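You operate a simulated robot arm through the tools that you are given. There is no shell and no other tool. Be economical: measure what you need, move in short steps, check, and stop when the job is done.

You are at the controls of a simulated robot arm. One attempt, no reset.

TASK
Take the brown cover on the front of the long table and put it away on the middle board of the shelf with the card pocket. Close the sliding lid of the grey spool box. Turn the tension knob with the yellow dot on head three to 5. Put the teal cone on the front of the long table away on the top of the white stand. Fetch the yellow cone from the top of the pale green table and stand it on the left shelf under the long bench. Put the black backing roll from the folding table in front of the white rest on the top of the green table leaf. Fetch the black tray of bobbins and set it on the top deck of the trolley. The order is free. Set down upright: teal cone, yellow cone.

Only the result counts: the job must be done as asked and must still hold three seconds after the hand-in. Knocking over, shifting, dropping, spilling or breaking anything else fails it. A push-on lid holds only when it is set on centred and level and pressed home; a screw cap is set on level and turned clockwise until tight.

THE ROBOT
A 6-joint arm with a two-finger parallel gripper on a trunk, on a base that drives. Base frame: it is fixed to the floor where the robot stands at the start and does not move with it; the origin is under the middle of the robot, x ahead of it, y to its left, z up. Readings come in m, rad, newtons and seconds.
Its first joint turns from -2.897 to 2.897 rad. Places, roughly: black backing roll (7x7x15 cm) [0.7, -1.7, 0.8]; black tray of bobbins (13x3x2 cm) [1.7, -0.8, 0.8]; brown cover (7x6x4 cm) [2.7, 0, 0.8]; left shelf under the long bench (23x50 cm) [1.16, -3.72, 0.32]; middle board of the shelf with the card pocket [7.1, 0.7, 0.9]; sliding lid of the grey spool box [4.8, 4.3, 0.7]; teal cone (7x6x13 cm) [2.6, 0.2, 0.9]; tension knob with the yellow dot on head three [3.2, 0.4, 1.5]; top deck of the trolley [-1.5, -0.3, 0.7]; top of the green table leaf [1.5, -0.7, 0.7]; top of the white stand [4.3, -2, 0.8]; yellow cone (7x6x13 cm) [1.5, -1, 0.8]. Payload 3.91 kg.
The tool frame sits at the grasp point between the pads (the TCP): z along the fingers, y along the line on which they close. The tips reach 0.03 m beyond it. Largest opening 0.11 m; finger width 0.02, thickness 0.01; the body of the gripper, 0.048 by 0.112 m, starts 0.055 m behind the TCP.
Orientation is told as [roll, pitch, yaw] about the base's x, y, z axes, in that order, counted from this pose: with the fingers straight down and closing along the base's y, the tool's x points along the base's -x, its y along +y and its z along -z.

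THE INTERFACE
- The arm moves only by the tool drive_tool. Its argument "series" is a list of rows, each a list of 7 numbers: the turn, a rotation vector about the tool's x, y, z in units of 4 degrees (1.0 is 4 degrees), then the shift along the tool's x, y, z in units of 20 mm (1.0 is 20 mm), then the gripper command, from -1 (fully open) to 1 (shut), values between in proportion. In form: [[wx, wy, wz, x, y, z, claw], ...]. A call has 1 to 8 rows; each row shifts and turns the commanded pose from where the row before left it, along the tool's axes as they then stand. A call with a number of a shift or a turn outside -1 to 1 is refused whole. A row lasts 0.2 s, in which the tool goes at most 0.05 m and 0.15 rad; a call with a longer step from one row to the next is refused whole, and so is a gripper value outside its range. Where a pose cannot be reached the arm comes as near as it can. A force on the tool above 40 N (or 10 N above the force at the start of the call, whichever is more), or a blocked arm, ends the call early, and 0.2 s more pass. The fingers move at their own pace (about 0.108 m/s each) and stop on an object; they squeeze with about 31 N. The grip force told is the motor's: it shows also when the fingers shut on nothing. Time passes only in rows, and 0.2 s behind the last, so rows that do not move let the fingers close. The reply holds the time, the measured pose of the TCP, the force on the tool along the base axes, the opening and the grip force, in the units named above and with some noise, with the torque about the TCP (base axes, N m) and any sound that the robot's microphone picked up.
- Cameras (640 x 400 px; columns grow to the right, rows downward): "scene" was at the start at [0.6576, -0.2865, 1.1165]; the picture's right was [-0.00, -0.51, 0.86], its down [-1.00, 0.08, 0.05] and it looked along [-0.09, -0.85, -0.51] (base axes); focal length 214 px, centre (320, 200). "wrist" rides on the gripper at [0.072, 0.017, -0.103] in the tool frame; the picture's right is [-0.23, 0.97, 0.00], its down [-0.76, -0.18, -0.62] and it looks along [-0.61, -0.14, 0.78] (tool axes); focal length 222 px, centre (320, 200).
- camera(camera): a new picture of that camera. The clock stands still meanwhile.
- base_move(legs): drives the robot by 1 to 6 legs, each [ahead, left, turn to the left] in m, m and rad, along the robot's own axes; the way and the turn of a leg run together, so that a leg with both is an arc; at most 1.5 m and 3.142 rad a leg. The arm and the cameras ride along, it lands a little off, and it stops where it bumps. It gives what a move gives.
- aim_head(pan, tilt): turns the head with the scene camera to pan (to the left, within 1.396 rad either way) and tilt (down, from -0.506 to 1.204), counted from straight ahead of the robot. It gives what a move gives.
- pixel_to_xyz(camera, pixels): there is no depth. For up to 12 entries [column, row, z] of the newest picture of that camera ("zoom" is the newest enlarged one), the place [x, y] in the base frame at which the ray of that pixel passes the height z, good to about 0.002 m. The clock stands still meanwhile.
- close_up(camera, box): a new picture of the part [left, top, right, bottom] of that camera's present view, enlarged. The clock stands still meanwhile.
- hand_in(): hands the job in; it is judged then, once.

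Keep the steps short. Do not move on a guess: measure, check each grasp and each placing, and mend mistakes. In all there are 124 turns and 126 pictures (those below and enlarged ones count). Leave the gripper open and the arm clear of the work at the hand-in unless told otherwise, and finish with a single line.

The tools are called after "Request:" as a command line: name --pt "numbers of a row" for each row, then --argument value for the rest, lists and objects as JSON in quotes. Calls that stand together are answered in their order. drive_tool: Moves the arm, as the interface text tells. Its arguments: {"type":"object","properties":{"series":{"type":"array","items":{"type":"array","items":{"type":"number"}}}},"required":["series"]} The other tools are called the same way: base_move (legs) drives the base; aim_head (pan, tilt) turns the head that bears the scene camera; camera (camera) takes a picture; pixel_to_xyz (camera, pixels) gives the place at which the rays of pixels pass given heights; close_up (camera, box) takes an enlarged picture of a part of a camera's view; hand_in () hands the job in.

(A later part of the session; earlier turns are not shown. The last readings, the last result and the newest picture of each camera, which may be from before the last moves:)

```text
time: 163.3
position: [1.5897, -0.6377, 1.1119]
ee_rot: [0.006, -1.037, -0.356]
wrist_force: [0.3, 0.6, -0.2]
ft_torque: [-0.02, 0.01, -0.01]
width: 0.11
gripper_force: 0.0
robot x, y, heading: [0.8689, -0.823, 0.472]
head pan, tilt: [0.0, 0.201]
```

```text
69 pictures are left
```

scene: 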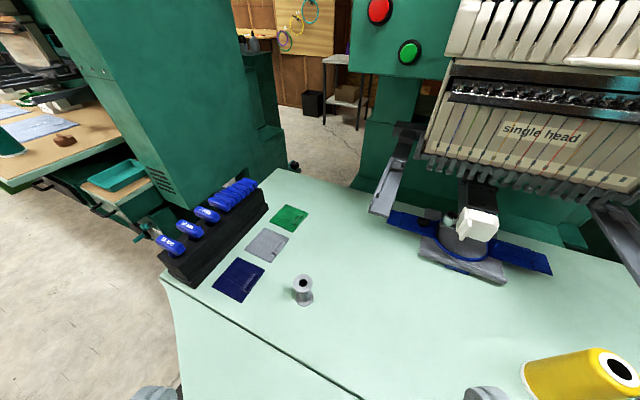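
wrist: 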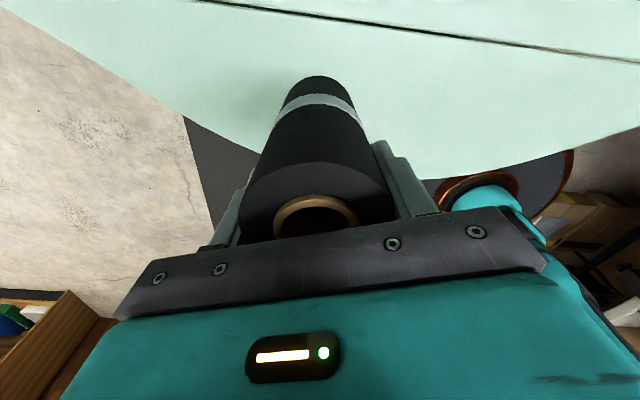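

The tool is tilted as planned. Next I'll move to the pre-grasp 0.13 m in front of the cone at z≈0.805.

Request:
drive_tool --pt "0 0 0 0.77 -0.95 0.27 -1" --pt "0 0 0 0.77 -0.95 0.27 -1" --pt "0 0 0 0.77 -0.95 0.27 -1" --pt "0 0 0 0.77 -0.95 0.27 -1" --pt "0 0 0 0.77 -0.95 0.27 -1" --pt "0 0 0 0.77 -0.95 0.27 -1" --pt "0 0 0 0.77 -0.95 0.27 -1" --pt "0 0 0 0.77 -0.95 0.27 -1"

Request:
drive_tool --pt "0 0 0 0.77 -0.95 0.27 -1" --pt "0 0 0 0.77 -0.95 0.27 -1" --pt "0 0 0 0.77 -0.95 0.27 -1" --pt "0 0 0 0.77 -0.95 0.27 -1" --pt "0 0 0 0.77 -0.95 0.27 -1" --pt "0 0 0 0.77 -0.95 0.27 -1" --pt "0 0 0 0.77 -0.95 0.27 -1"

Request:
aim_head --pan 0 --tilt 0.5

Request:
camera --camera "scene"

Request:
camera --camera "wrist"

```text
time: 165.1
position: [1.513, -0.7732, 0.9831]
ee_rot: [0.005, -1.038, -0.354]
wrist_force: [-0.5, -0.1, -0.6]
ft_torque: [-0.01, 0.01, 0.0]
width: 0.1099
gripper_force: 0.1
robot x, y, heading: [0.8712, -0.825, 0.474]
head pan, tilt: [0.0, 0.201]
```

```text
time: 166.7
position: [1.4464, -0.8876, 0.8698]
ee_rot: [0.006, -1.039, -0.356]
wrist_force: [-0.4, -1.3, -0.6]
ft_torque: [-0.04, -0.01, -0.01]
width: 0.1102
gripper_force: 0.1
robot x, y, heading: [0.8667, -0.8225, 0.475]
head pan, tilt: [0.0, 0.201]
```

```text
time: 167.5
position: [1.4468, -0.8877, 0.8697]
ee_rot: [0.005, -1.038, -0.355]
wrist_force: [-0.2, 0.0, -0.9]
ft_torque: [0.04, 0.01, -0.01]
width: 0.1102
gripper_force: 0.1
robot x, y, heading: [0.869, -0.8273, 0.474]
head pan, tilt: [0.0, 0.499]
```

```text
68 pictures are left
```

scene: 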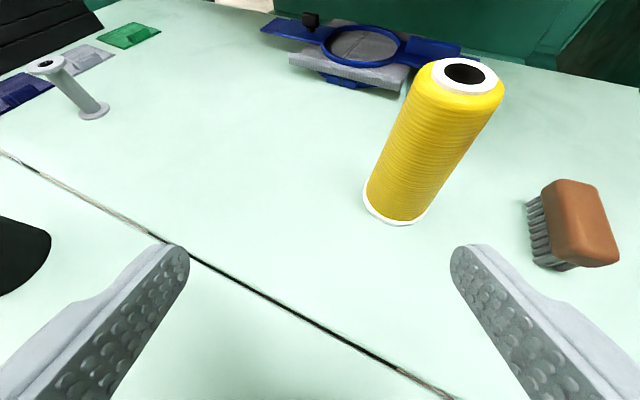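

```text
67 pictures are left
```

wrist: 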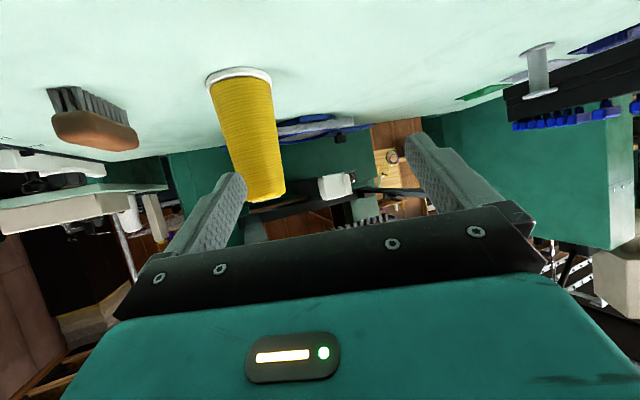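

Request:
drive_tool --pt "0 0 0 0.76 -0.975 0.3 -1" --pt "0 0 0 0.76 -0.975 0.3 -1" --pt "0 0 0 0.76 -0.975 0.3 -1" --pt "0 0 0 0.76 -0.975 0.3 -1"

Request:
camera --camera "scene"

Request:
pixel_to_xyz --camera "scene" --pixels '[[320, 200, 0.8], [280, 200, 0.8], [360, 200, 0.8], [320, 160, 0.76], [320, 240, 0.76]]'

```text
time: 168.5
position: [1.4095, -0.9583, 0.8054]
ee_rot: [0.004, -1.036, -0.358]
wrist_force: [-0.6, -0.4, -1.0]
ft_torque: [-0.03, -0.02, -0.02]
width: 0.1098
gripper_force: 0.0
robot x, y, heading: [0.8665, -0.8236, 0.476]
head pan, tilt: [0.0, 0.499]
```

```text
66 pictures are left
```

scene: 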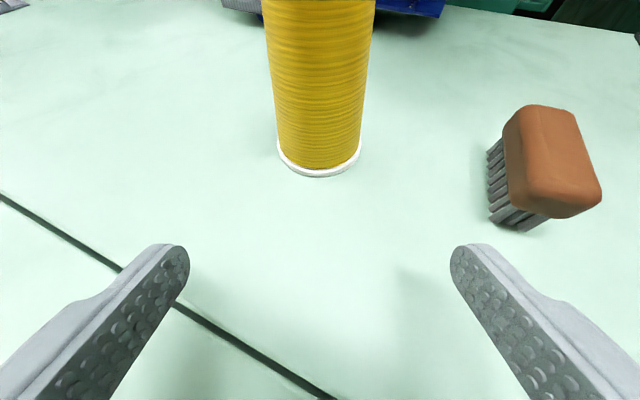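

```text
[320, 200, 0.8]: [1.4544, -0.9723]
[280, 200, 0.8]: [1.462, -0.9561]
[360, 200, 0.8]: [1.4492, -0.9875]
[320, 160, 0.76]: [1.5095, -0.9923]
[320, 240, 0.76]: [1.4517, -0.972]
```

The cone is centred (column 319) and the brush is clear. I'll advance 0.13 m horizontally and close.

Request:
drive_tool --pt "0 0 0 -0.464 0 0.804 -1" --pt "0 0 0 -0.464 0 0.804 -1" --pt "0 0 0 -0.464 0 0.804 -1" --pt "0 0 0 -0.464 0 0.804 -1" --pt "0 0 0 -0.464 0 0.804 -1" --pt "0 0 0 -0.464 0 0.804 -1" --pt "0 0 0 -0.464 0 0.804 -1"

Request:
camera --camera "scene"

Request:
drive_tool --pt "0 0 0 0 0 0 1" --pt "0 0 0 0 0 0 1" --pt "0 0 0 0 0 0 1" --pt "0 0 0 0 0 0 1"

```text
time: 170.1
position: [1.5348, -0.9973, 0.8074]
ee_rot: [-0.004, -1.042, -0.354]
wrist_force: [-7.8, 6.2, 32.0]
ft_torque: [-0.22, -0.41, 0.05]
width: 0.1101
gripper_force: 0.0
out of reach, approached as far as the arm can: row 4
robot x, y, heading: [0.8678, -0.8238, 0.475]
head pan, tilt: [0.0, 0.499]
```

```text
65 pictures are left
```

scene: 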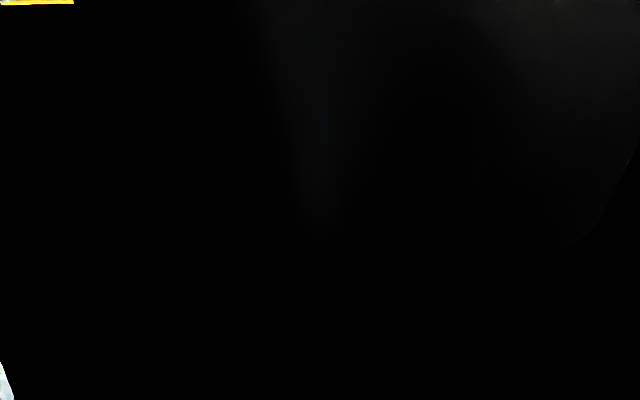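

```text
time: 171.0
position: [1.5392, -0.9986, 0.8048]
ee_rot: [-0.011, -1.043, -0.352]
wrist_force: [4.9, -3.9, 29.6]
ft_torque: [-0.97, -1.09, 0.01]
width: 0.0615
gripper_force: 30.8
robot x, y, heading: [0.8666, -0.8214, 0.47]
head pan, tilt: [0.0, 0.499]
stopped in row 4: the force on the tool passed its limit at 44 N (the readings are from after the stop); the commanded pose is now the measured one
```

Gripped (0.0615), but there's about 30 N upward force. The camera head probably rests on the cone's top, since its view is black. I'll tilt the head up and re-read.

Request:
aim_head --pan 0 --tilt -0.5

Request:
camera --camera "wrist"

```text
time: 172.3
position: [1.5368, -0.9976, 0.802]
ee_rot: [-0.012, -1.033, -0.352]
wrist_force: [-5.2, 1.5, 20.7]
ft_torque: [-0.24, -0.47, -0.02]
width: 0.0616
gripper_force: 31.0
robot x, y, heading: [0.8676, -0.8226, 0.474]
head pan, tilt: [0.0, -0.499]
```

```text
64 pictures are left
```

wrist: 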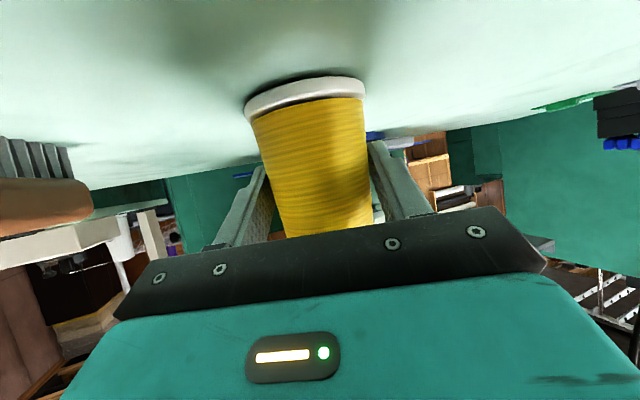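

I'll lift 8 cm and check the cone's attitude.

Request:
drive_tool --pt "0 0 0 -0.433 0 -0.25 1" --pt "0 0 0 -0.866 0 -0.5 1" --pt "0 0 0 -0.866 0 -0.5 1" --pt "0 0 0 -0.866 0 -0.5 1" --pt "0 0 0 -0.866 0 -0.5 1"

Request:
camera --camera "wrist"

Request:
aim_head --pan -0.7 --tilt 0.5

Request:
camera --camera "scene"

```text
time: 173.5
position: [1.5368, -0.9963, 0.8919]
ee_rot: [-0.018, -1.035, -0.342]
wrist_force: [-0.2, -0.4, -1.2]
ft_torque: [0.01, 0.0, -0.02]
width: 0.0617
gripper_force: 31.2
robot x, y, heading: [0.8631, -0.8221, 0.47]
head pan, tilt: [0.0, -0.499]
```

```text
63 pictures are left
```

wrist: 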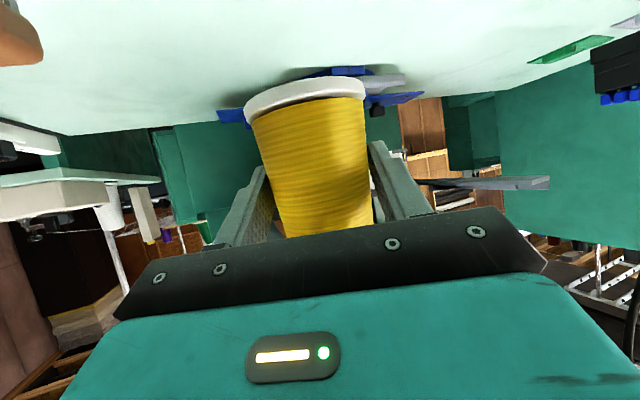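

```text
time: 174.7
position: [1.5373, -0.9977, 0.8926]
ee_rot: [-0.022, -1.034, -0.34]
wrist_force: [0.6, -0.3, -1.2]
ft_torque: [-0.05, -0.01, -0.02]
width: 0.0592
gripper_force: 31.2
robot x, y, heading: [0.869, -0.819, 0.471]
head pan, tilt: [-0.7, 0.499]
```

```text
62 pictures are left
```

scene: 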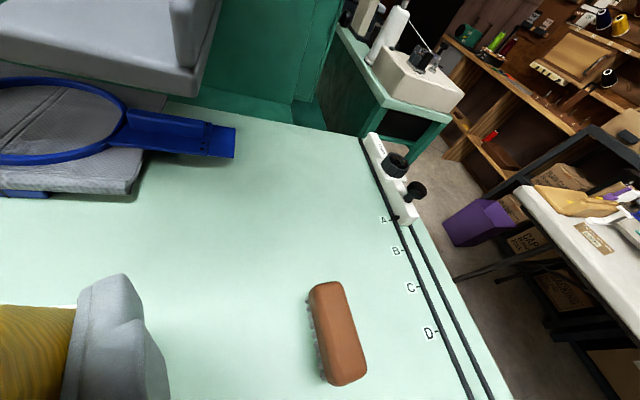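

The width changed slightly (0.0617 to 0.0592). I'll check whether the cone is slipping, and measure the gap for the drive from this view.

Request:
drive_tool --pt "0 0 0 -0.866 0 -0.5 1" --pt "0 0 0 -0.866 0 -0.5 1" --pt "0 0 0 -0.866 0 -0.5 1" --pt "0 0 0 -0.866 0 -0.5 1" --pt "0 0 0 0 0 0 1"

Request:
camera --camera "wrist"

Request:
camera --camera "scene"

Request:
pixel_to_xyz --camera "scene" --pixels '[[100, 200, 0.75], [440, 180, 0], [440, 240, 0], [520, 190, 0.69], [380, 150, 0.75], [500, 100, 0.0]]'

```text
time: 175.9
position: [1.5402, -0.9998, 0.9733]
ee_rot: [-0.013, -1.034, -0.35]
wrist_force: [0.7, 0.1, -1.4]
ft_torque: [0.04, 0.0, 0.02]
width: 0.0592
gripper_force: 30.6
robot x, y, heading: [0.8702, -0.8224, 0.468]
head pan, tilt: [-0.7, 0.499]
```

```text
61 pictures are left
```

wrist: 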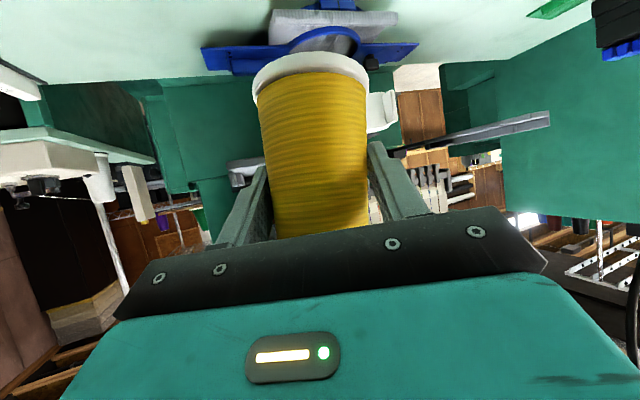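

```text
60 pictures are left
```

scene: 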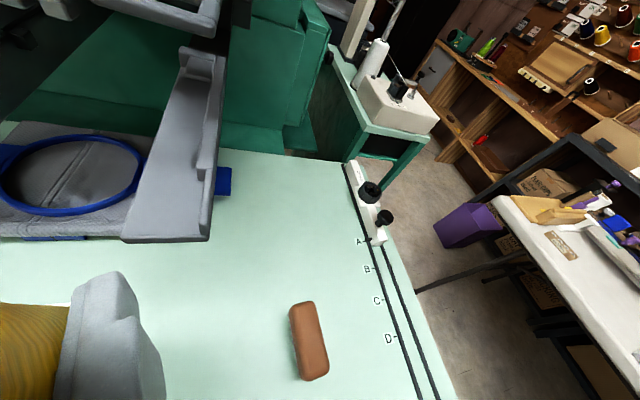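

```text
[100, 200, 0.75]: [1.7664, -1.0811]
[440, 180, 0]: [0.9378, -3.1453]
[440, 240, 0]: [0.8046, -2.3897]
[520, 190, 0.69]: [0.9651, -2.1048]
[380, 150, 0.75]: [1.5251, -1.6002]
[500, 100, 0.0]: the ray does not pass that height
```

The cone now sits straight and stable. I'll measure floor obstacles in the passage.

Request:
pixel_to_xyz --camera "scene" --pixels '[[385, 190, 0], [415, 290, 0], [415, 290, 0.3], [437, 235, 0], [490, 238, 0], [502, 197, 0.69], [575, 385, 0], [425, 145, 0.75], [430, 165, 0], [440, 158, 0.0]]'

Request:
close_up --camera "scene" --box '[340, 100, 600, 400]'

```text
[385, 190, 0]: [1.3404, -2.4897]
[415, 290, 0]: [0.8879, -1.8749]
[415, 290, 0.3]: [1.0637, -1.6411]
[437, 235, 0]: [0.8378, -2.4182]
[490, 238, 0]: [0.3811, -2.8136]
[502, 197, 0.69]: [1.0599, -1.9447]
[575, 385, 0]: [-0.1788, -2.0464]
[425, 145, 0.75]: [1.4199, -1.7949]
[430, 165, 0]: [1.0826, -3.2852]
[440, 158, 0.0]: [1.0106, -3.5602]
```

```text
1.33 times, centred on (470, 250) of scene
```

zoom: 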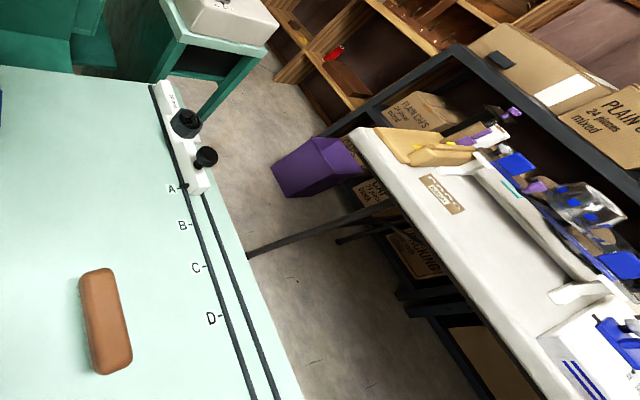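

The passage between the folding table corner (1.06,-1.94) and the green cart (1.42,-1.80) is only about 0.4 m, too narrow for the base. I need another route. I'll raise the cone, move back to open floor and survey.

Request:
drive_tool --pt "0 0 0 -0.616 0 -0.933 1" --pt "0 0 0 -0.616 0 -0.933 1" --pt "0 0 0 -0.616 0 -0.933 1" --pt "0 0 0 -0.616 0 -0.933 1" --pt "0 0 0 -0.616 0 -0.933 1" --pt "0 0 0 -0.616 0 -0.933 1" --pt "0 0 0 -0.616 0 -0.933 1" --pt "0 0 0 -0.616 0 -0.933 1"

Request:
aim_head --pan 0 --tilt -0.4

Request:
base_move --legs '[[0.09, 0.76, 0], [0, 0, 0.9]]'

Request:
camera --camera "scene"

Request:
camera --camera "wrist"

```text
time: 177.7
position: [1.469, -0.9695, 1.1347]
ee_rot: [-0.01, -1.034, -0.351]
wrist_force: [0.2, 0.3, -1.6]
ft_torque: [-0.02, 0.01, -0.03]
width: 0.0591
gripper_force: 31.2
robot x, y, heading: [0.8661, -0.8215, 0.474]
head pan, tilt: [-0.7, 0.499]
```

```text
time: 178.9
position: [1.4693, -0.9698, 1.1338]
ee_rot: [-0.012, -1.035, -0.351]
wrist_force: [0.2, -0.2, -2.0]
ft_torque: [0.01, 0.0, -0.03]
width: 0.0584
gripper_force: 30.6
robot x, y, heading: [0.8661, -0.8247, 0.472]
head pan, tilt: [0.0, -0.4]
```

```text
time: 185.3
position: [1.1097, 0.2621, 1.1338]
ee_rot: [-0.014, -1.032, 0.522]
wrist_force: [-0.7, -0.1, -1.8]
ft_torque: [0.0, 0.0, -0.01]
width: 0.0583
gripper_force: 31.1
robot x, y, heading: [0.6092, -0.1026, 1.347]
head pan, tilt: [0.0, -0.4]
```

```text
58 pictures are left
```

scene: 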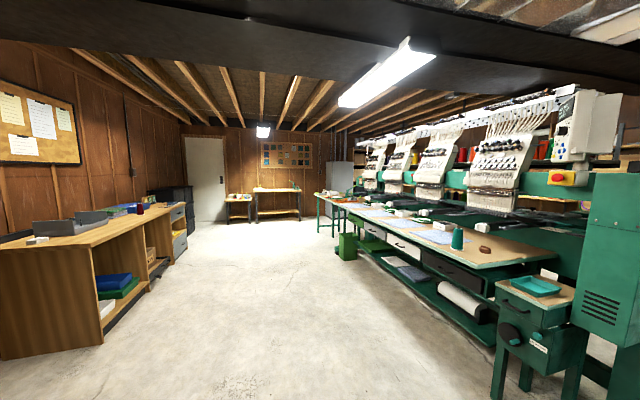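

```text
57 pictures are left
```

wrist: 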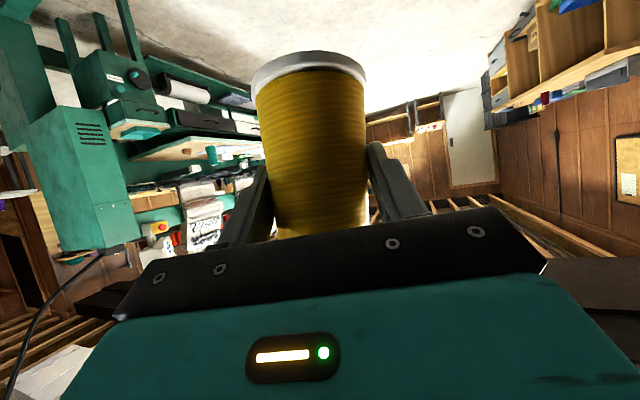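

This is a clear view of the room: the long four-head machine on the right, a corridor, and tables at the far end. I'll measure the machine's outline for routing.

Request:
pixel_to_xyz --camera "scene" --pixels '[[497, 283, 0.75], [340, 206, 0.75], [457, 249, 0.77], [485, 253, 0.78], [346, 258, 0.0], [320, 232, 0.0], [495, 392, 0.0], [333, 237, 0.0], [335, 195, 0.9], [192, 230, 0.0], [255, 221, 0.0], [300, 218, 0.0]]'

Request:
close_up --camera "scene" --box '[200, 110, 440, 270]'

Request:
close_up --camera "scene" --box '[400, 90, 640, 250]'

```text
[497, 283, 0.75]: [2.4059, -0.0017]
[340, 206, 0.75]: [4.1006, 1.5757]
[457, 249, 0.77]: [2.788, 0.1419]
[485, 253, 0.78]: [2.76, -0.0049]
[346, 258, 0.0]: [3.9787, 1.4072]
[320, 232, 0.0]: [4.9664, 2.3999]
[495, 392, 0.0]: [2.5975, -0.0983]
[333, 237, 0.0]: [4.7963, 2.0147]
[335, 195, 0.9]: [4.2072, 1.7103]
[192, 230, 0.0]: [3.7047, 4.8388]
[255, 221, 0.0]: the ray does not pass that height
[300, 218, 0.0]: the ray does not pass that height
```

```text
2.50 times, centred on (320, 190) of scene
```

zoom: 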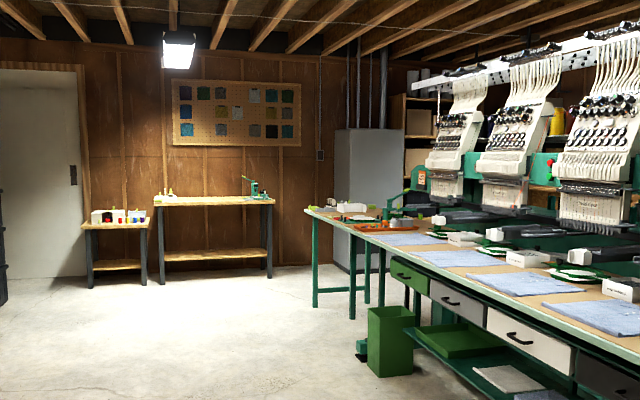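

```text
2.50 times, centred on (520, 170) of scene
```

zoom: 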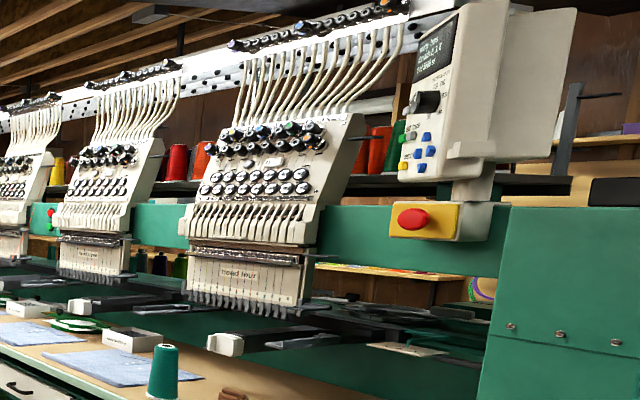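

I'll look to the right, toward the gap between the tall green cabinet and the green table, to see if there's a shorter passage to the back.

Request:
base_move --legs '[[0, 0, -0.75]]'

Request:
camera --camera "scene"

Request:
pixel_to_xyz --camera "scene" --pixels '[[320, 300, 0], [320, 300, 0.75], [220, 300, 0], [420, 300, 0], [420, 300, 0.75]]'

```text
time: 187.7
position: [1.2252, -0.1725, 1.1336]
ee_rot: [-0.015, -1.033, -0.223]
wrist_force: [0.7, 0.1, -2.4]
ft_torque: [-0.01, 0.02, 0.0]
width: 0.0583
gripper_force: 31.1
robot x, y, heading: [0.6144, -0.1042, 0.594]
head pan, tilt: [0.0, -0.4]
```

```text
54 pictures are left
```

scene: 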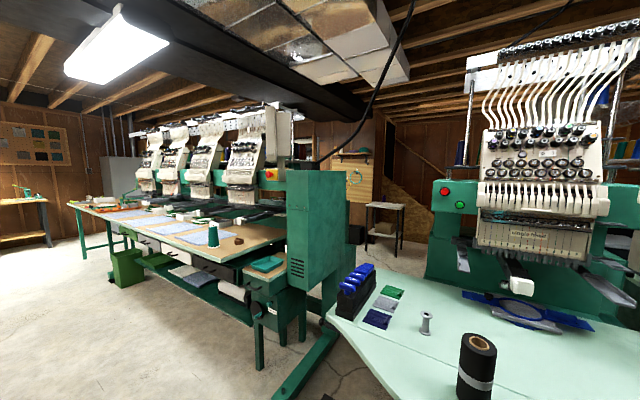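

```text
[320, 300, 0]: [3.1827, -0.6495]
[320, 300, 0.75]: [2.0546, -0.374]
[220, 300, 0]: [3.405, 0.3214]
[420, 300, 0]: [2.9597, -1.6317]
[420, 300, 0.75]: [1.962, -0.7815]
```

Request:
close_up --camera "scene" --box '[250, 200, 450, 400]'

Request:
pixel_to_xyz --camera "scene" --pixels '[[277, 395, 0.05], [335, 325, 0.05], [348, 258, 0.5], [348, 258, 0.6], [328, 316, 0.75], [430, 280, 0.75], [430, 275, 0.2], [425, 260, 0], [348, 172, 1.2], [288, 172, 1.2], [380, 280, 0], [300, 395, 0]]'

```text
2.00 times, centred on (350, 300) of scene
```

zoom: 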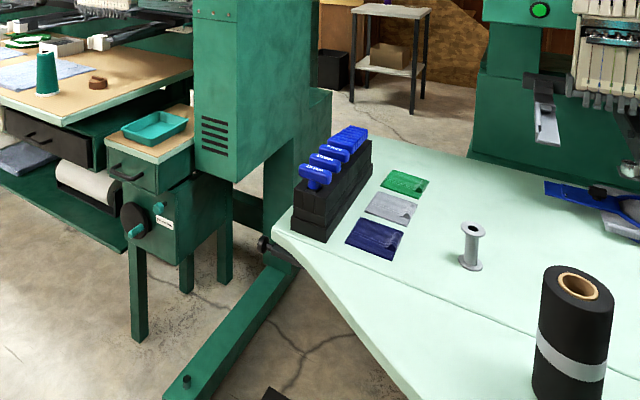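

```text
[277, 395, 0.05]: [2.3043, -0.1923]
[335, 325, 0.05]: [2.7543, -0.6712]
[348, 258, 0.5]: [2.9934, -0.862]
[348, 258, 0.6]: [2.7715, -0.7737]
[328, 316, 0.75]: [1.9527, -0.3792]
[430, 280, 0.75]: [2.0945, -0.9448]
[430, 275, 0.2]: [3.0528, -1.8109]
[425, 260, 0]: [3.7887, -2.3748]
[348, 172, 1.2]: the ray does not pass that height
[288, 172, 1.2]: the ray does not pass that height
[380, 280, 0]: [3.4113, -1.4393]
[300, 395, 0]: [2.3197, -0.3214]
```

Both direct gaps are about 0.39 m, too tight. I'll use the corridor and go around the far end of the long machine, with the arm pointing along the travel direction, stopping to look.

Request:
base_move --legs '[[0, 0, 0.876], [0.966, -1.099, 0], [0.986, -0.805, 0], [0.827, -0.721, 0]]'

Request:
camera --camera "scene"

```text
time: 208.5
position: [3.8822, 2.8941, 1.1324]
ee_rot: [-0.013, -1.034, 0.653]
wrist_force: [0.6, -0.8, -2.0]
ft_torque: [0.0, -0.01, 0.0]
width: 0.057
gripper_force: 30.7
robot x, y, heading: [3.434, 2.4692, 1.475]
head pan, tilt: [0.0, -0.4]
```

```text
52 pictures are left
```

scene: 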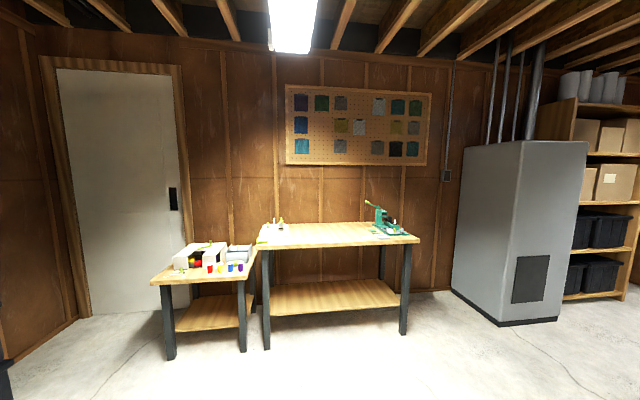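

The grip width drifted a little to 0.057, which I'll watch. The grey spool box is on the small table at left. I'll look right for the way around the machine end.

Request:
base_move --legs '[[0, 0, -0.85]]'

Request:
camera --camera "scene"

Request:
pixel_to_xyz --camera "scene" --pixels '[[320, 300, 0], [220, 300, 0], [420, 300, 0], [520, 300, 0], [120, 300, 0], [320, 260, 0], [420, 260, 0], [220, 260, 0]]'

```text
time: 211.1
position: [4.0513, 2.4117, 1.1302]
ee_rot: [-0.014, -1.035, -0.2]
wrist_force: [-0.6, 0.0, -2.5]
ft_torque: [0.02, 0.05, -0.03]
width: 0.0569
gripper_force: 30.8
robot x, y, heading: [3.4346, 2.4669, 0.617]
head pan, tilt: [0.0, -0.4]
```

```text
51 pictures are left
```

scene: 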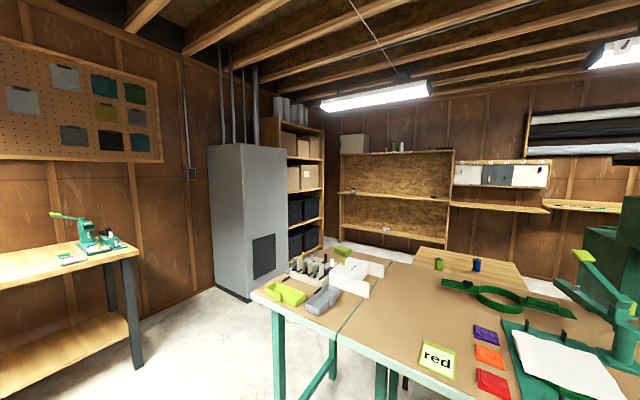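

```text
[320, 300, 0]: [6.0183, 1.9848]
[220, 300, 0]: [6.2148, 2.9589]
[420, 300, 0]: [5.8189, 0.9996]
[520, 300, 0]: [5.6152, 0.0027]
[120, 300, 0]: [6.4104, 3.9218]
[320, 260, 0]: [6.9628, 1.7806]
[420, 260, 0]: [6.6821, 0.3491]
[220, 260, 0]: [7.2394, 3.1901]
```

There is a passage between the extension table and the grey cabinet. I'll measure its corners.

Request:
pixel_to_xyz --camera "scene" --pixels '[[138, 368, 0], [252, 291, 0.75], [250, 302, 0], [288, 288, 0], [218, 285, 0], [420, 246, 0.75], [522, 265, 0.75], [345, 255, 0.75], [345, 250, 0.0], [455, 240, 0]]'

Request:
close_up --camera "scene" --box '[310, 110, 580, 290]'

```text
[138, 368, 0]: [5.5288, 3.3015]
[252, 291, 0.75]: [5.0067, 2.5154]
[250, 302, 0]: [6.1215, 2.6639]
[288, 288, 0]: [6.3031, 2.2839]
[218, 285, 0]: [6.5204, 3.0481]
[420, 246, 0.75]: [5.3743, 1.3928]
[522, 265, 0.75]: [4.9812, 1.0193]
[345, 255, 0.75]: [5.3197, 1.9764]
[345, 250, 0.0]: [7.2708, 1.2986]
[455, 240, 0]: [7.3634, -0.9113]
```

```text
2.22 times, centred on (445, 200) of scene
```

zoom: 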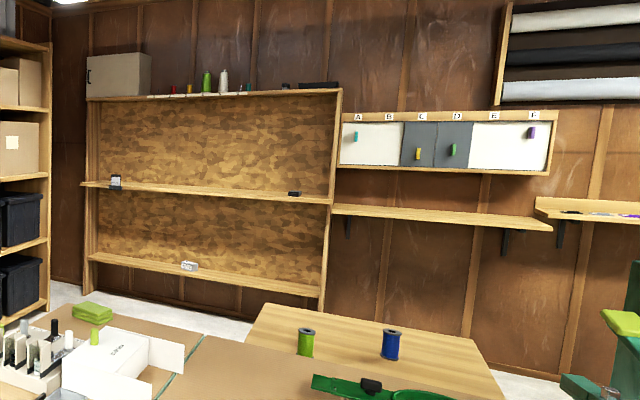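

Passage waypoints are set: midway between the table leg (5.53,3.30) and corner (5.0,2.5), then past the cabinet at (6.12,2.66). I'll swing the arm toward -y partway.

Request:
base_move --legs '[[1.209, -0.146, 0], [0, 0, -1.3], [0.666, 0.322, 0], [0.809, -0.155, 0], [0.822, -0.298, 0]]'

Request:
camera --camera "scene"

Request:
pixel_to_xyz --camera "scene" --pixels '[[320, 300, 0], [220, 300, 0], [420, 300, 0], [520, 300, 0], [120, 300, 0], [320, 260, 0], [420, 260, 0], [220, 260, 0]]'

```text
time: 232.2
position: [6.3681, 0.9858, 1.1318]
ee_rot: [-0.015, -1.035, -1.463]
wrist_force: [0.0, -0.4, -1.1]
ft_torque: [0.02, -0.01, 0.02]
width: 0.0535
gripper_force: 30.7
robot x, y, heading: [6.233, 1.5885, -0.638]
head pan, tilt: [0.0, -0.4]
```

```text
49 pictures are left
```

scene: 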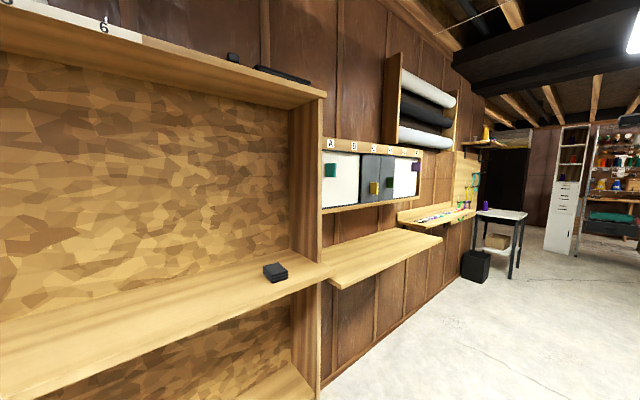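

```text
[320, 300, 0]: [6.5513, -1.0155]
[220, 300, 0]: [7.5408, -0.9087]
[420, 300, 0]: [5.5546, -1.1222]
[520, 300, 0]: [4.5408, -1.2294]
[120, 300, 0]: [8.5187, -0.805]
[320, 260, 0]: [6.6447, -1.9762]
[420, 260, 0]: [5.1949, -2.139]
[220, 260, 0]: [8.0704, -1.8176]
```

The width dropped to 0.0535, so the cone is slipping down during drives. I'll check with the wrist camera.

Request:
camera --camera "wrist"

```text
48 pictures are left
```

wrist: 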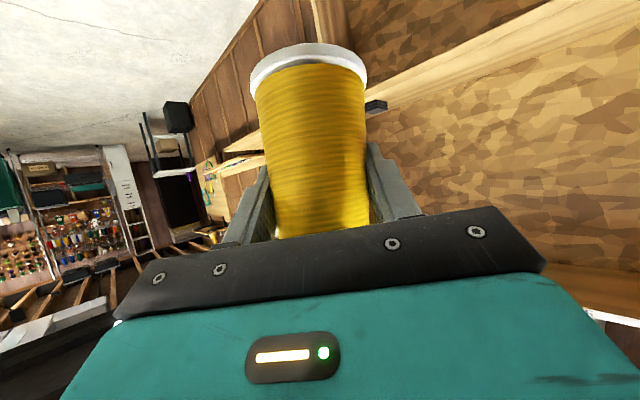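

Request:
pixel_to_xyz --camera "wrist" --pixels '[[308, 44, 1.0], [308, 44, 1.02], [308, 44, 1.04], [308, 44, 1.06], [308, 44, 1.08]]'

```text
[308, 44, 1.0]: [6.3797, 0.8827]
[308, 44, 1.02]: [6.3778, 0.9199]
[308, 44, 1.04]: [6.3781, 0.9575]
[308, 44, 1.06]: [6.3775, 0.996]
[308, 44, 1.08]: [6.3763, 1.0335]
```

The cone has crept down: its base is now about 0.094 m below the TCP. I'll set it on the shelf's middle board right here and regrasp it lower. First I'll measure the board.

Request:
pixel_to_xyz --camera "scene" --pixels '[[330, 272, 0.9], [0, 372, 0.9], [150, 327, 0.9], [275, 280, 0.92], [300, 252, 0.9], [0, 318, 0.9], [440, 240, 0.9], [335, 285, 0.9]]'

Request:
base_move --legs '[[0, 0, 1.0]]'

Request:
camera --camera "scene"

```text
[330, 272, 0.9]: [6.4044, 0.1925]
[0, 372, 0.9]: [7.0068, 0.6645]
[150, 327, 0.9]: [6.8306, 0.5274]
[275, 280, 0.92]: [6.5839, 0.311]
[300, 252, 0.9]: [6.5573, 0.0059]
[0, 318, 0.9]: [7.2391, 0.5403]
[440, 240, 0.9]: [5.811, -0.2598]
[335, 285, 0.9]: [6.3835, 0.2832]
```

```text
time: 235.1
position: [6.8109, 1.3662, 1.1317]
ee_rot: [-0.015, -1.034, -0.479]
wrist_force: [-0.1, 0.6, -1.5]
ft_torque: [0.03, 0.02, 0.01]
width: 0.0535
gripper_force: 30.5
robot x, y, heading: [6.2334, 1.5947, 0.339]
head pan, tilt: [0.0, -0.4]
```

```text
47 pictures are left
```

scene: 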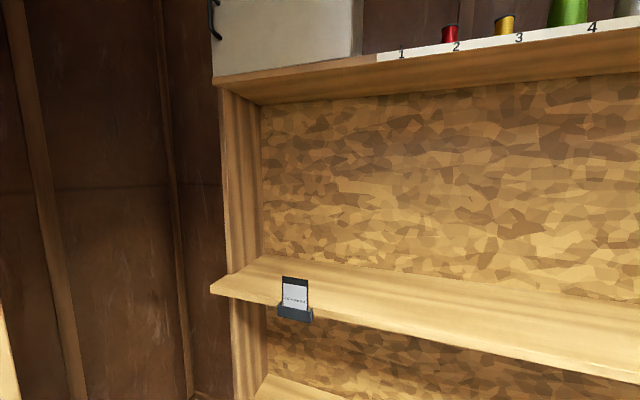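

Request:
pixel_to_xyz --camera "scene" --pixels '[[212, 290, 0.9], [400, 325, 0.9], [600, 372, 0.9], [270, 256, 0.9], [450, 280, 0.9], [640, 310, 0.9], [290, 318, 0.88], [295, 277, 0.96], [640, 30, 1.3], [225, 85, 1.3]]'

```text
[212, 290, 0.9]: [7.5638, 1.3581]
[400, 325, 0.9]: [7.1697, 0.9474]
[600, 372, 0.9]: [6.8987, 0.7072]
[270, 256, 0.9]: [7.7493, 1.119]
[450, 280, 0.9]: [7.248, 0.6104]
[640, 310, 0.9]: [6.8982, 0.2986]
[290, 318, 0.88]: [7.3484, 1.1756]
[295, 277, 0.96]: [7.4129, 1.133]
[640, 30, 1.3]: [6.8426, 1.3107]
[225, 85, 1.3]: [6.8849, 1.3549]
```

The board's front edge runs at about 45°, and the target spot is near (7.12,0.73). I'll lower to TCP 1.06, turn to face it and approach with the base, stopping short to look.

Request:
drive_tool --pt "0 0 0 0.866 0 0.5 1" --pt "0 0 0 0.866 0 0.5 1" --pt "0 0 0 0.866 0 0.5 1" --pt "0 0 0 0.433 0 0.25 1"

Request:
base_move --legs '[[0, 0, -0.35], [0.34, -0.36, 0]]'

Request:
camera --camera "scene"

Request:
camera --camera "wrist"

```text
time: 236.1
position: [6.8097, 1.3683, 1.0623]
ee_rot: [-0.013, -1.035, -0.48]
wrist_force: [0.1, -0.3, -1.2]
ft_torque: [0.01, 0.03, -0.02]
width: 0.0531
gripper_force: 30.9
robot x, y, heading: [6.2313, 1.5886, 0.341]
head pan, tilt: [0.0, -0.4]
```

```text
time: 240.1
position: [7.0332, 0.8254, 1.0606]
ee_rot: [-0.014, -1.035, -0.828]
wrist_force: [0.2, -0.3, -1.1]
ft_torque: [0.02, -0.01, -0.01]
width: 0.0533
gripper_force: 31.0
robot x, y, heading: [6.5679, 1.2317, -0.006]
head pan, tilt: [0.0, -0.4]
```

```text
46 pictures are left
```

scene: 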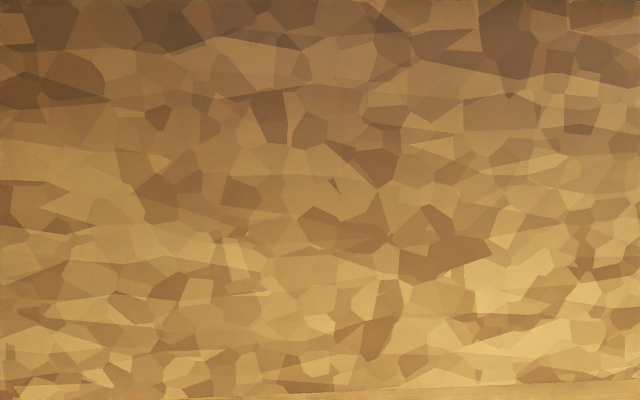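

```text
45 pictures are left
```

wrist: 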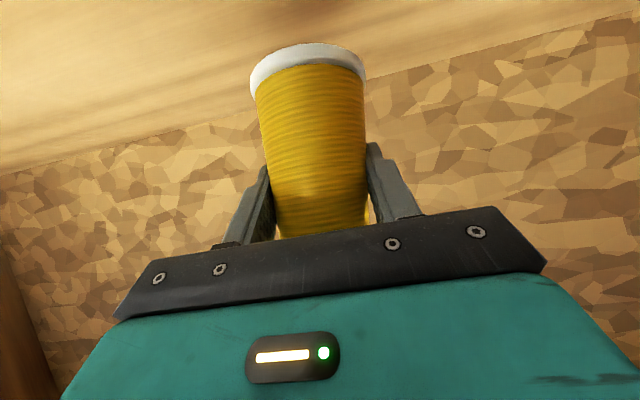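

Request:
base_move --legs '[[0.085, -0.09, 0]]'

Request:
aim_head --pan 0.9 --tilt 0.3

Request:
camera --camera "scene"

Request:
pixel_to_xyz --camera "scene" --pixels '[[320, 200, 0.9], [320, 100, 0.9], [320, 300, 0.9], [220, 200, 0.9], [420, 200, 0.9], [420, 300, 0.9], [220, 300, 0.9]]'

```text
time: 241.3
position: [7.1166, 0.7344, 1.0617]
ee_rot: [-0.015, -1.035, -0.829]
wrist_force: [0.0, -0.3, -1.4]
ft_torque: [0.04, 0.02, 0.01]
width: 0.0533
gripper_force: 31.1
robot x, y, heading: [6.6505, 1.1362, -0.015]
head pan, tilt: [0.0, -0.4]
```

```text
time: 242.5
position: [7.1178, 0.7336, 1.0625]
ee_rot: [-0.015, -1.035, -0.829]
wrist_force: [0.5, 0.4, -0.8]
ft_torque: [0.03, -0.01, -0.02]
width: 0.0535
gripper_force: 30.7
robot x, y, heading: [6.6517, 1.1394, -0.012]
head pan, tilt: [0.901, 0.3]
```

```text
44 pictures are left
```

scene: 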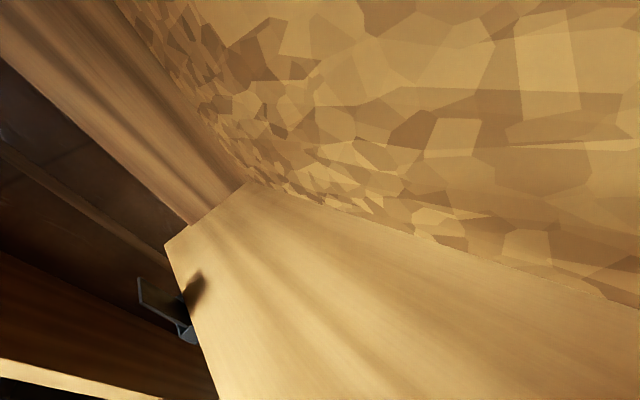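

```text
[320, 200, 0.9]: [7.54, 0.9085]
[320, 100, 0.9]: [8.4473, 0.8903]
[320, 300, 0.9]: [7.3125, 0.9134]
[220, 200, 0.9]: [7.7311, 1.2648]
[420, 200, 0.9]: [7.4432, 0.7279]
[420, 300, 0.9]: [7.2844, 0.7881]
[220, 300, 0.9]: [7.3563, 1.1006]
```

Request:
pixel_to_xyz --camera "scene" --pixels '[[168, 248, 0.9], [200, 345, 0.9], [217, 398, 0.9], [262, 185, 0.9], [420, 238, 0.9], [600, 293, 0.9], [217, 398, 0.88], [600, 293, 0.88]]'

```text
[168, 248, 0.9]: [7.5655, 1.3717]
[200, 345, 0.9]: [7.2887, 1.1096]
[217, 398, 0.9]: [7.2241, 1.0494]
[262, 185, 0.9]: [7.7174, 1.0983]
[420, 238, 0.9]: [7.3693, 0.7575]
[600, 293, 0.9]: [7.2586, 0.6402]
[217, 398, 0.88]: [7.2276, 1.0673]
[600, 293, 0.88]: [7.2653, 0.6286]
```

The cone is centred over the board's depth. I'll lower it to contact and release.

Request:
drive_tool --pt "0 0 0 0.866 0 0.5 1" --pt "0 0 0 0.866 0 0.5 1" --pt "0 0 0 0.433 0 0.25 1" --pt "0 0 0 0.2165 0 0.125 1" --pt "0 0 0 0.2165 0 0.125 1" --pt "0 0 0 0.2165 0 0.125 1"

Request:
drive_tool --pt "0 0 0 0.2165 0 0.125 1" --pt "0 0 0 0.2165 0 0.125 1" --pt "0 0 0 0.2165 0 0.125 1" --pt "0 0 0 0.2165 0 0.125 1"

```text
time: 243.9
position: [7.116, 0.7348, 0.9947]
ee_rot: [-0.014, -1.036, -0.83]
wrist_force: [0.5, -0.7, -2.0]
ft_torque: [0.03, 0.02, 0.01]
width: 0.0532
gripper_force: 30.6
robot x, y, heading: [6.6554, 1.1387, -0.007]
head pan, tilt: [0.901, 0.3]
```

```text
time: 244.9
position: [7.117, 0.7334, 0.9786]
ee_rot: [-0.014, -1.036, -0.83]
wrist_force: [11.4, -0.7, 28.2]
ft_torque: [-0.01, -0.01, -0.09]
width: 0.0536
gripper_force: 31.4
robot x, y, heading: [6.653, 1.1407, -0.009]
head pan, tilt: [0.901, 0.3]
```

Contact at 0.979. I'll open, slide the hand down about 4 cm along the standing cone, and close again.

Request:
drive_tool --pt "0 0 0 0 0 0 -0.3" --pt "0 0 0 0 0 0 -0.3" --pt "0 0 0 0.433 0 0.25 -0.3" --pt "0 0 0 0.433 0 0.25 -0.3" --pt "0 0 0 0.433 0 0.25 -0.3" --pt "0 0 0 0.433 0 0.25 -0.3"

Request:
camera --camera "wrist"

```text
time: 246.2
position: [7.1154, 0.7344, 0.9483]
ee_rot: [-0.012, -1.047, -0.833]
wrist_force: [-1.0, 1.1, 7.1]
ft_torque: [0.96, 0.74, 0.02]
width: 0.0717
gripper_force: 0.1
robot x, y, heading: [6.6505, 1.1389, -0.004]
head pan, tilt: [0.901, 0.3]
stopped in row 6: the force on the tool passed its limit at 59 N (the readings are from after the stop); the commanded pose is now the measured one
```

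```text
43 pictures are left
```

wrist: 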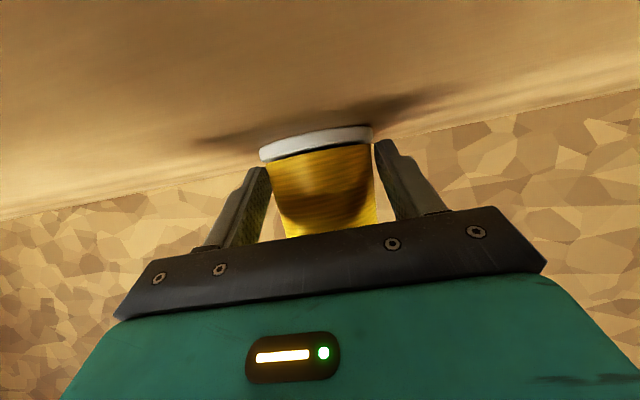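

The hand is lower on the cone now (about 5.5 cm above its base). I'll close, lift and back off, then lean the cone back toward the palm so it can't creep during the drive.

Request:
drive_tool --pt "0 0 0 -0.13 0 -0.075 -0.3" --pt "0 0 0 0 0 0 1" --pt "0 0 0 0 0 0 1" --pt "0 0 0 0 0 0 1" --pt "0 0 0 -0.433 0 -0.25 1" --pt "0 0 0 -0.866 0 -0.5 1" --pt "0 0 0 -0.866 0 -0.5 1"

Request:
camera --camera "wrist"

Request:
base_move --legs '[[-0.3, 0.3, 0]]'

Request:
drive_tool --pt "0 -1 0 0 0 0 1" --pt "0 -1 0 0 0 0 1" --pt "0 -1 0 0 0 0 1" --pt "0 -1 0 0 0 0 1" --pt "0 -1 0 0 0 0 1" --pt "0 -1 0 0 0 0 1" --pt "0 -1 0 0 0 0 1" --pt "0 -1 0 0 0 0 1"

Request:
drive_tool --pt "0 -1 0 0 0 0 1" --pt "0 -1 0 0 0 0 1" --pt "0 -1 0 0 0 0 1" --pt "0 -1 0 0 0 0 1" --pt "0 -1 0 0 0 0 1" --pt "0 -1 0 0 0 0 1" --pt "0 -1 0 0 0 0 1"

Request:
camera --camera "wrist"

```text
time: 247.8
position: [7.1178, 0.7341, 1.0009]
ee_rot: [-0.013, -1.043, -0.829]
wrist_force: [-0.5, -0.3, -1.6]
ft_torque: [0.01, 0.0, -0.01]
width: 0.0569
gripper_force: 31.0
robot x, y, heading: [6.6518, 1.1413, -0.011]
head pan, tilt: [0.901, 0.3]
```

```text
42 pictures are left
```

wrist: 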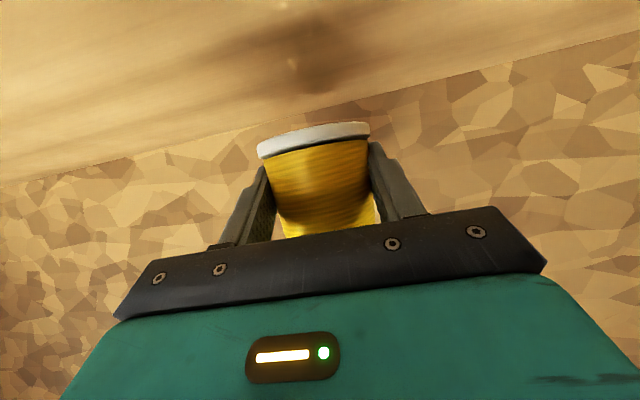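

```text
time: 250.5
position: [6.8148, 1.0399, 1.0015]
ee_rot: [-0.014, -1.044, -0.818]
wrist_force: [-0.1, 1.0, -1.9]
ft_torque: [-0.02, 0.0, -0.02]
width: 0.0568
gripper_force: 31.2
robot x, y, heading: [6.3484, 1.4405, -0.002]
head pan, tilt: [0.901, 0.3]
```

```text
time: 252.3
position: [6.8052, 1.0299, 0.9985]
ee_rot: [-0.139, -1.339, -0.761]
wrist_force: [-0.2, -0.2, -1.3]
ft_torque: [0.0, 0.01, -0.02]
width: 0.0567
gripper_force: 30.6
out of reach, approached as far as the arm can: row 3, 5, 7
robot x, y, heading: [6.3441, 1.4394, -0.001]
head pan, tilt: [0.901, 0.3]
```

```text
time: 253.9
position: [6.8223, 1.054, 1.0048]
ee_rot: [-3.03, -1.311, 2.133]
wrist_force: [0.1, -0.8, -2.2]
ft_torque: [-0.04, 0.0, -0.02]
width: 0.0566
gripper_force: 30.9
out of reach, approached as far as the arm can: row 5, 6, 7
robot x, y, heading: [6.3432, 1.4422, 0.006]
head pan, tilt: [0.901, 0.3]
```

```text
41 pictures are left
```

wrist: 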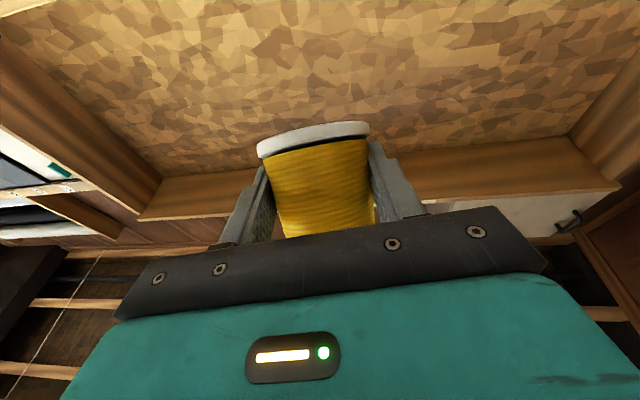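

The grip is firm (0.0566) with the cone leaned back. I'll drive down the aisle behind the machine toward (3.4,-1.5), arm pointing along travel, then look.

Request:
base_move --legs '[[0, 0, -1.68], [1.103, -0.885, 0], [1.103, -0.885, 0], [1.0, -0.76, 0]]'

Request:
aim_head --pan -0.2 --tilt -0.05

Request:
camera --camera "scene"

Request:
pixel_to_xyz --camera "scene" --pixels '[[320, 300, 0], [220, 300, 0], [420, 300, 0], [520, 300, 0], [120, 300, 0], [320, 350, 0], [420, 350, 0], [220, 350, 0]]'

```text
time: 277.5
position: [3.1197, -1.972, 1.0044]
ee_rot: [-3.028, -1.312, 0.448]
wrist_force: [-0.1, -0.1, -1.2]
ft_torque: [-0.01, 0.01, -0.02]
width: 0.0564
gripper_force: 31.1
robot x, y, heading: [3.5581, -1.5381, -1.678]
head pan, tilt: [0.901, 0.3]
```

```text
time: 278.8
position: [3.1184, -1.9717, 1.0047]
ee_rot: [-3.029, -1.314, 0.446]
wrist_force: [-0.3, 0.4, -1.9]
ft_torque: [0.01, -0.01, -0.01]
width: 0.0668
gripper_force: 31.0
robot x, y, heading: [3.5555, -1.54, -1.681]
head pan, tilt: [-0.201, -0.051]
```

```text
40 pictures are left
```

scene: 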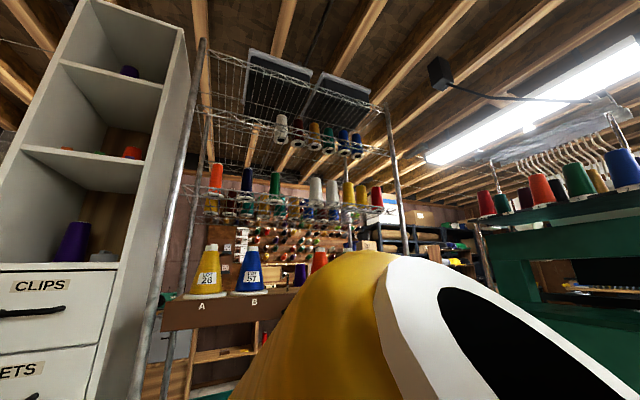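

```text
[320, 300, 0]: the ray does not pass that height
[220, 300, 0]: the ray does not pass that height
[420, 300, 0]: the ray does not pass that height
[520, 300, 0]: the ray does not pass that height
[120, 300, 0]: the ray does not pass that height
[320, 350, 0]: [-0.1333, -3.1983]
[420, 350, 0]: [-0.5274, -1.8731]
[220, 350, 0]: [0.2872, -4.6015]
```

The drive caused no creep, but moving the head pushed the cone (width 0.0668). I'll check the grip.

Request:
aim_head --pan -0.9 --tilt -0.3

Request:
camera --camera "wrist"

Request:
camera --camera "scene"

```text
time: 279.9
position: [3.1182, -1.9727, 1.005]
ee_rot: [-3.027, -1.312, 0.448]
wrist_force: [-0.2, -0.4, -1.9]
ft_torque: [-0.02, 0.0, 0.0]
width: 0.0667
gripper_force: 31.1
robot x, y, heading: [3.5569, -1.5408, -1.679]
head pan, tilt: [-0.901, -0.3]
```

```text
39 pictures are left
```

wrist: 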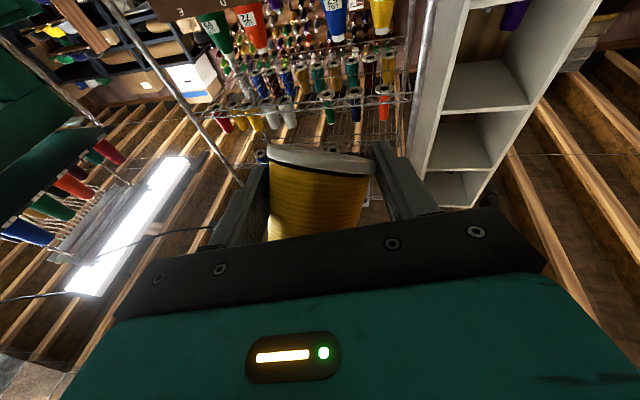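

```text
38 pictures are left
```

scene: 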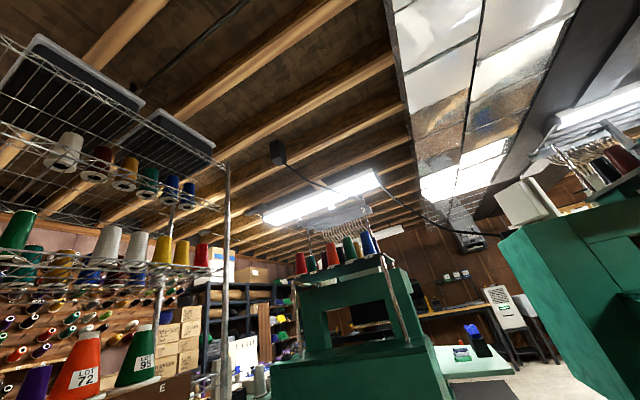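

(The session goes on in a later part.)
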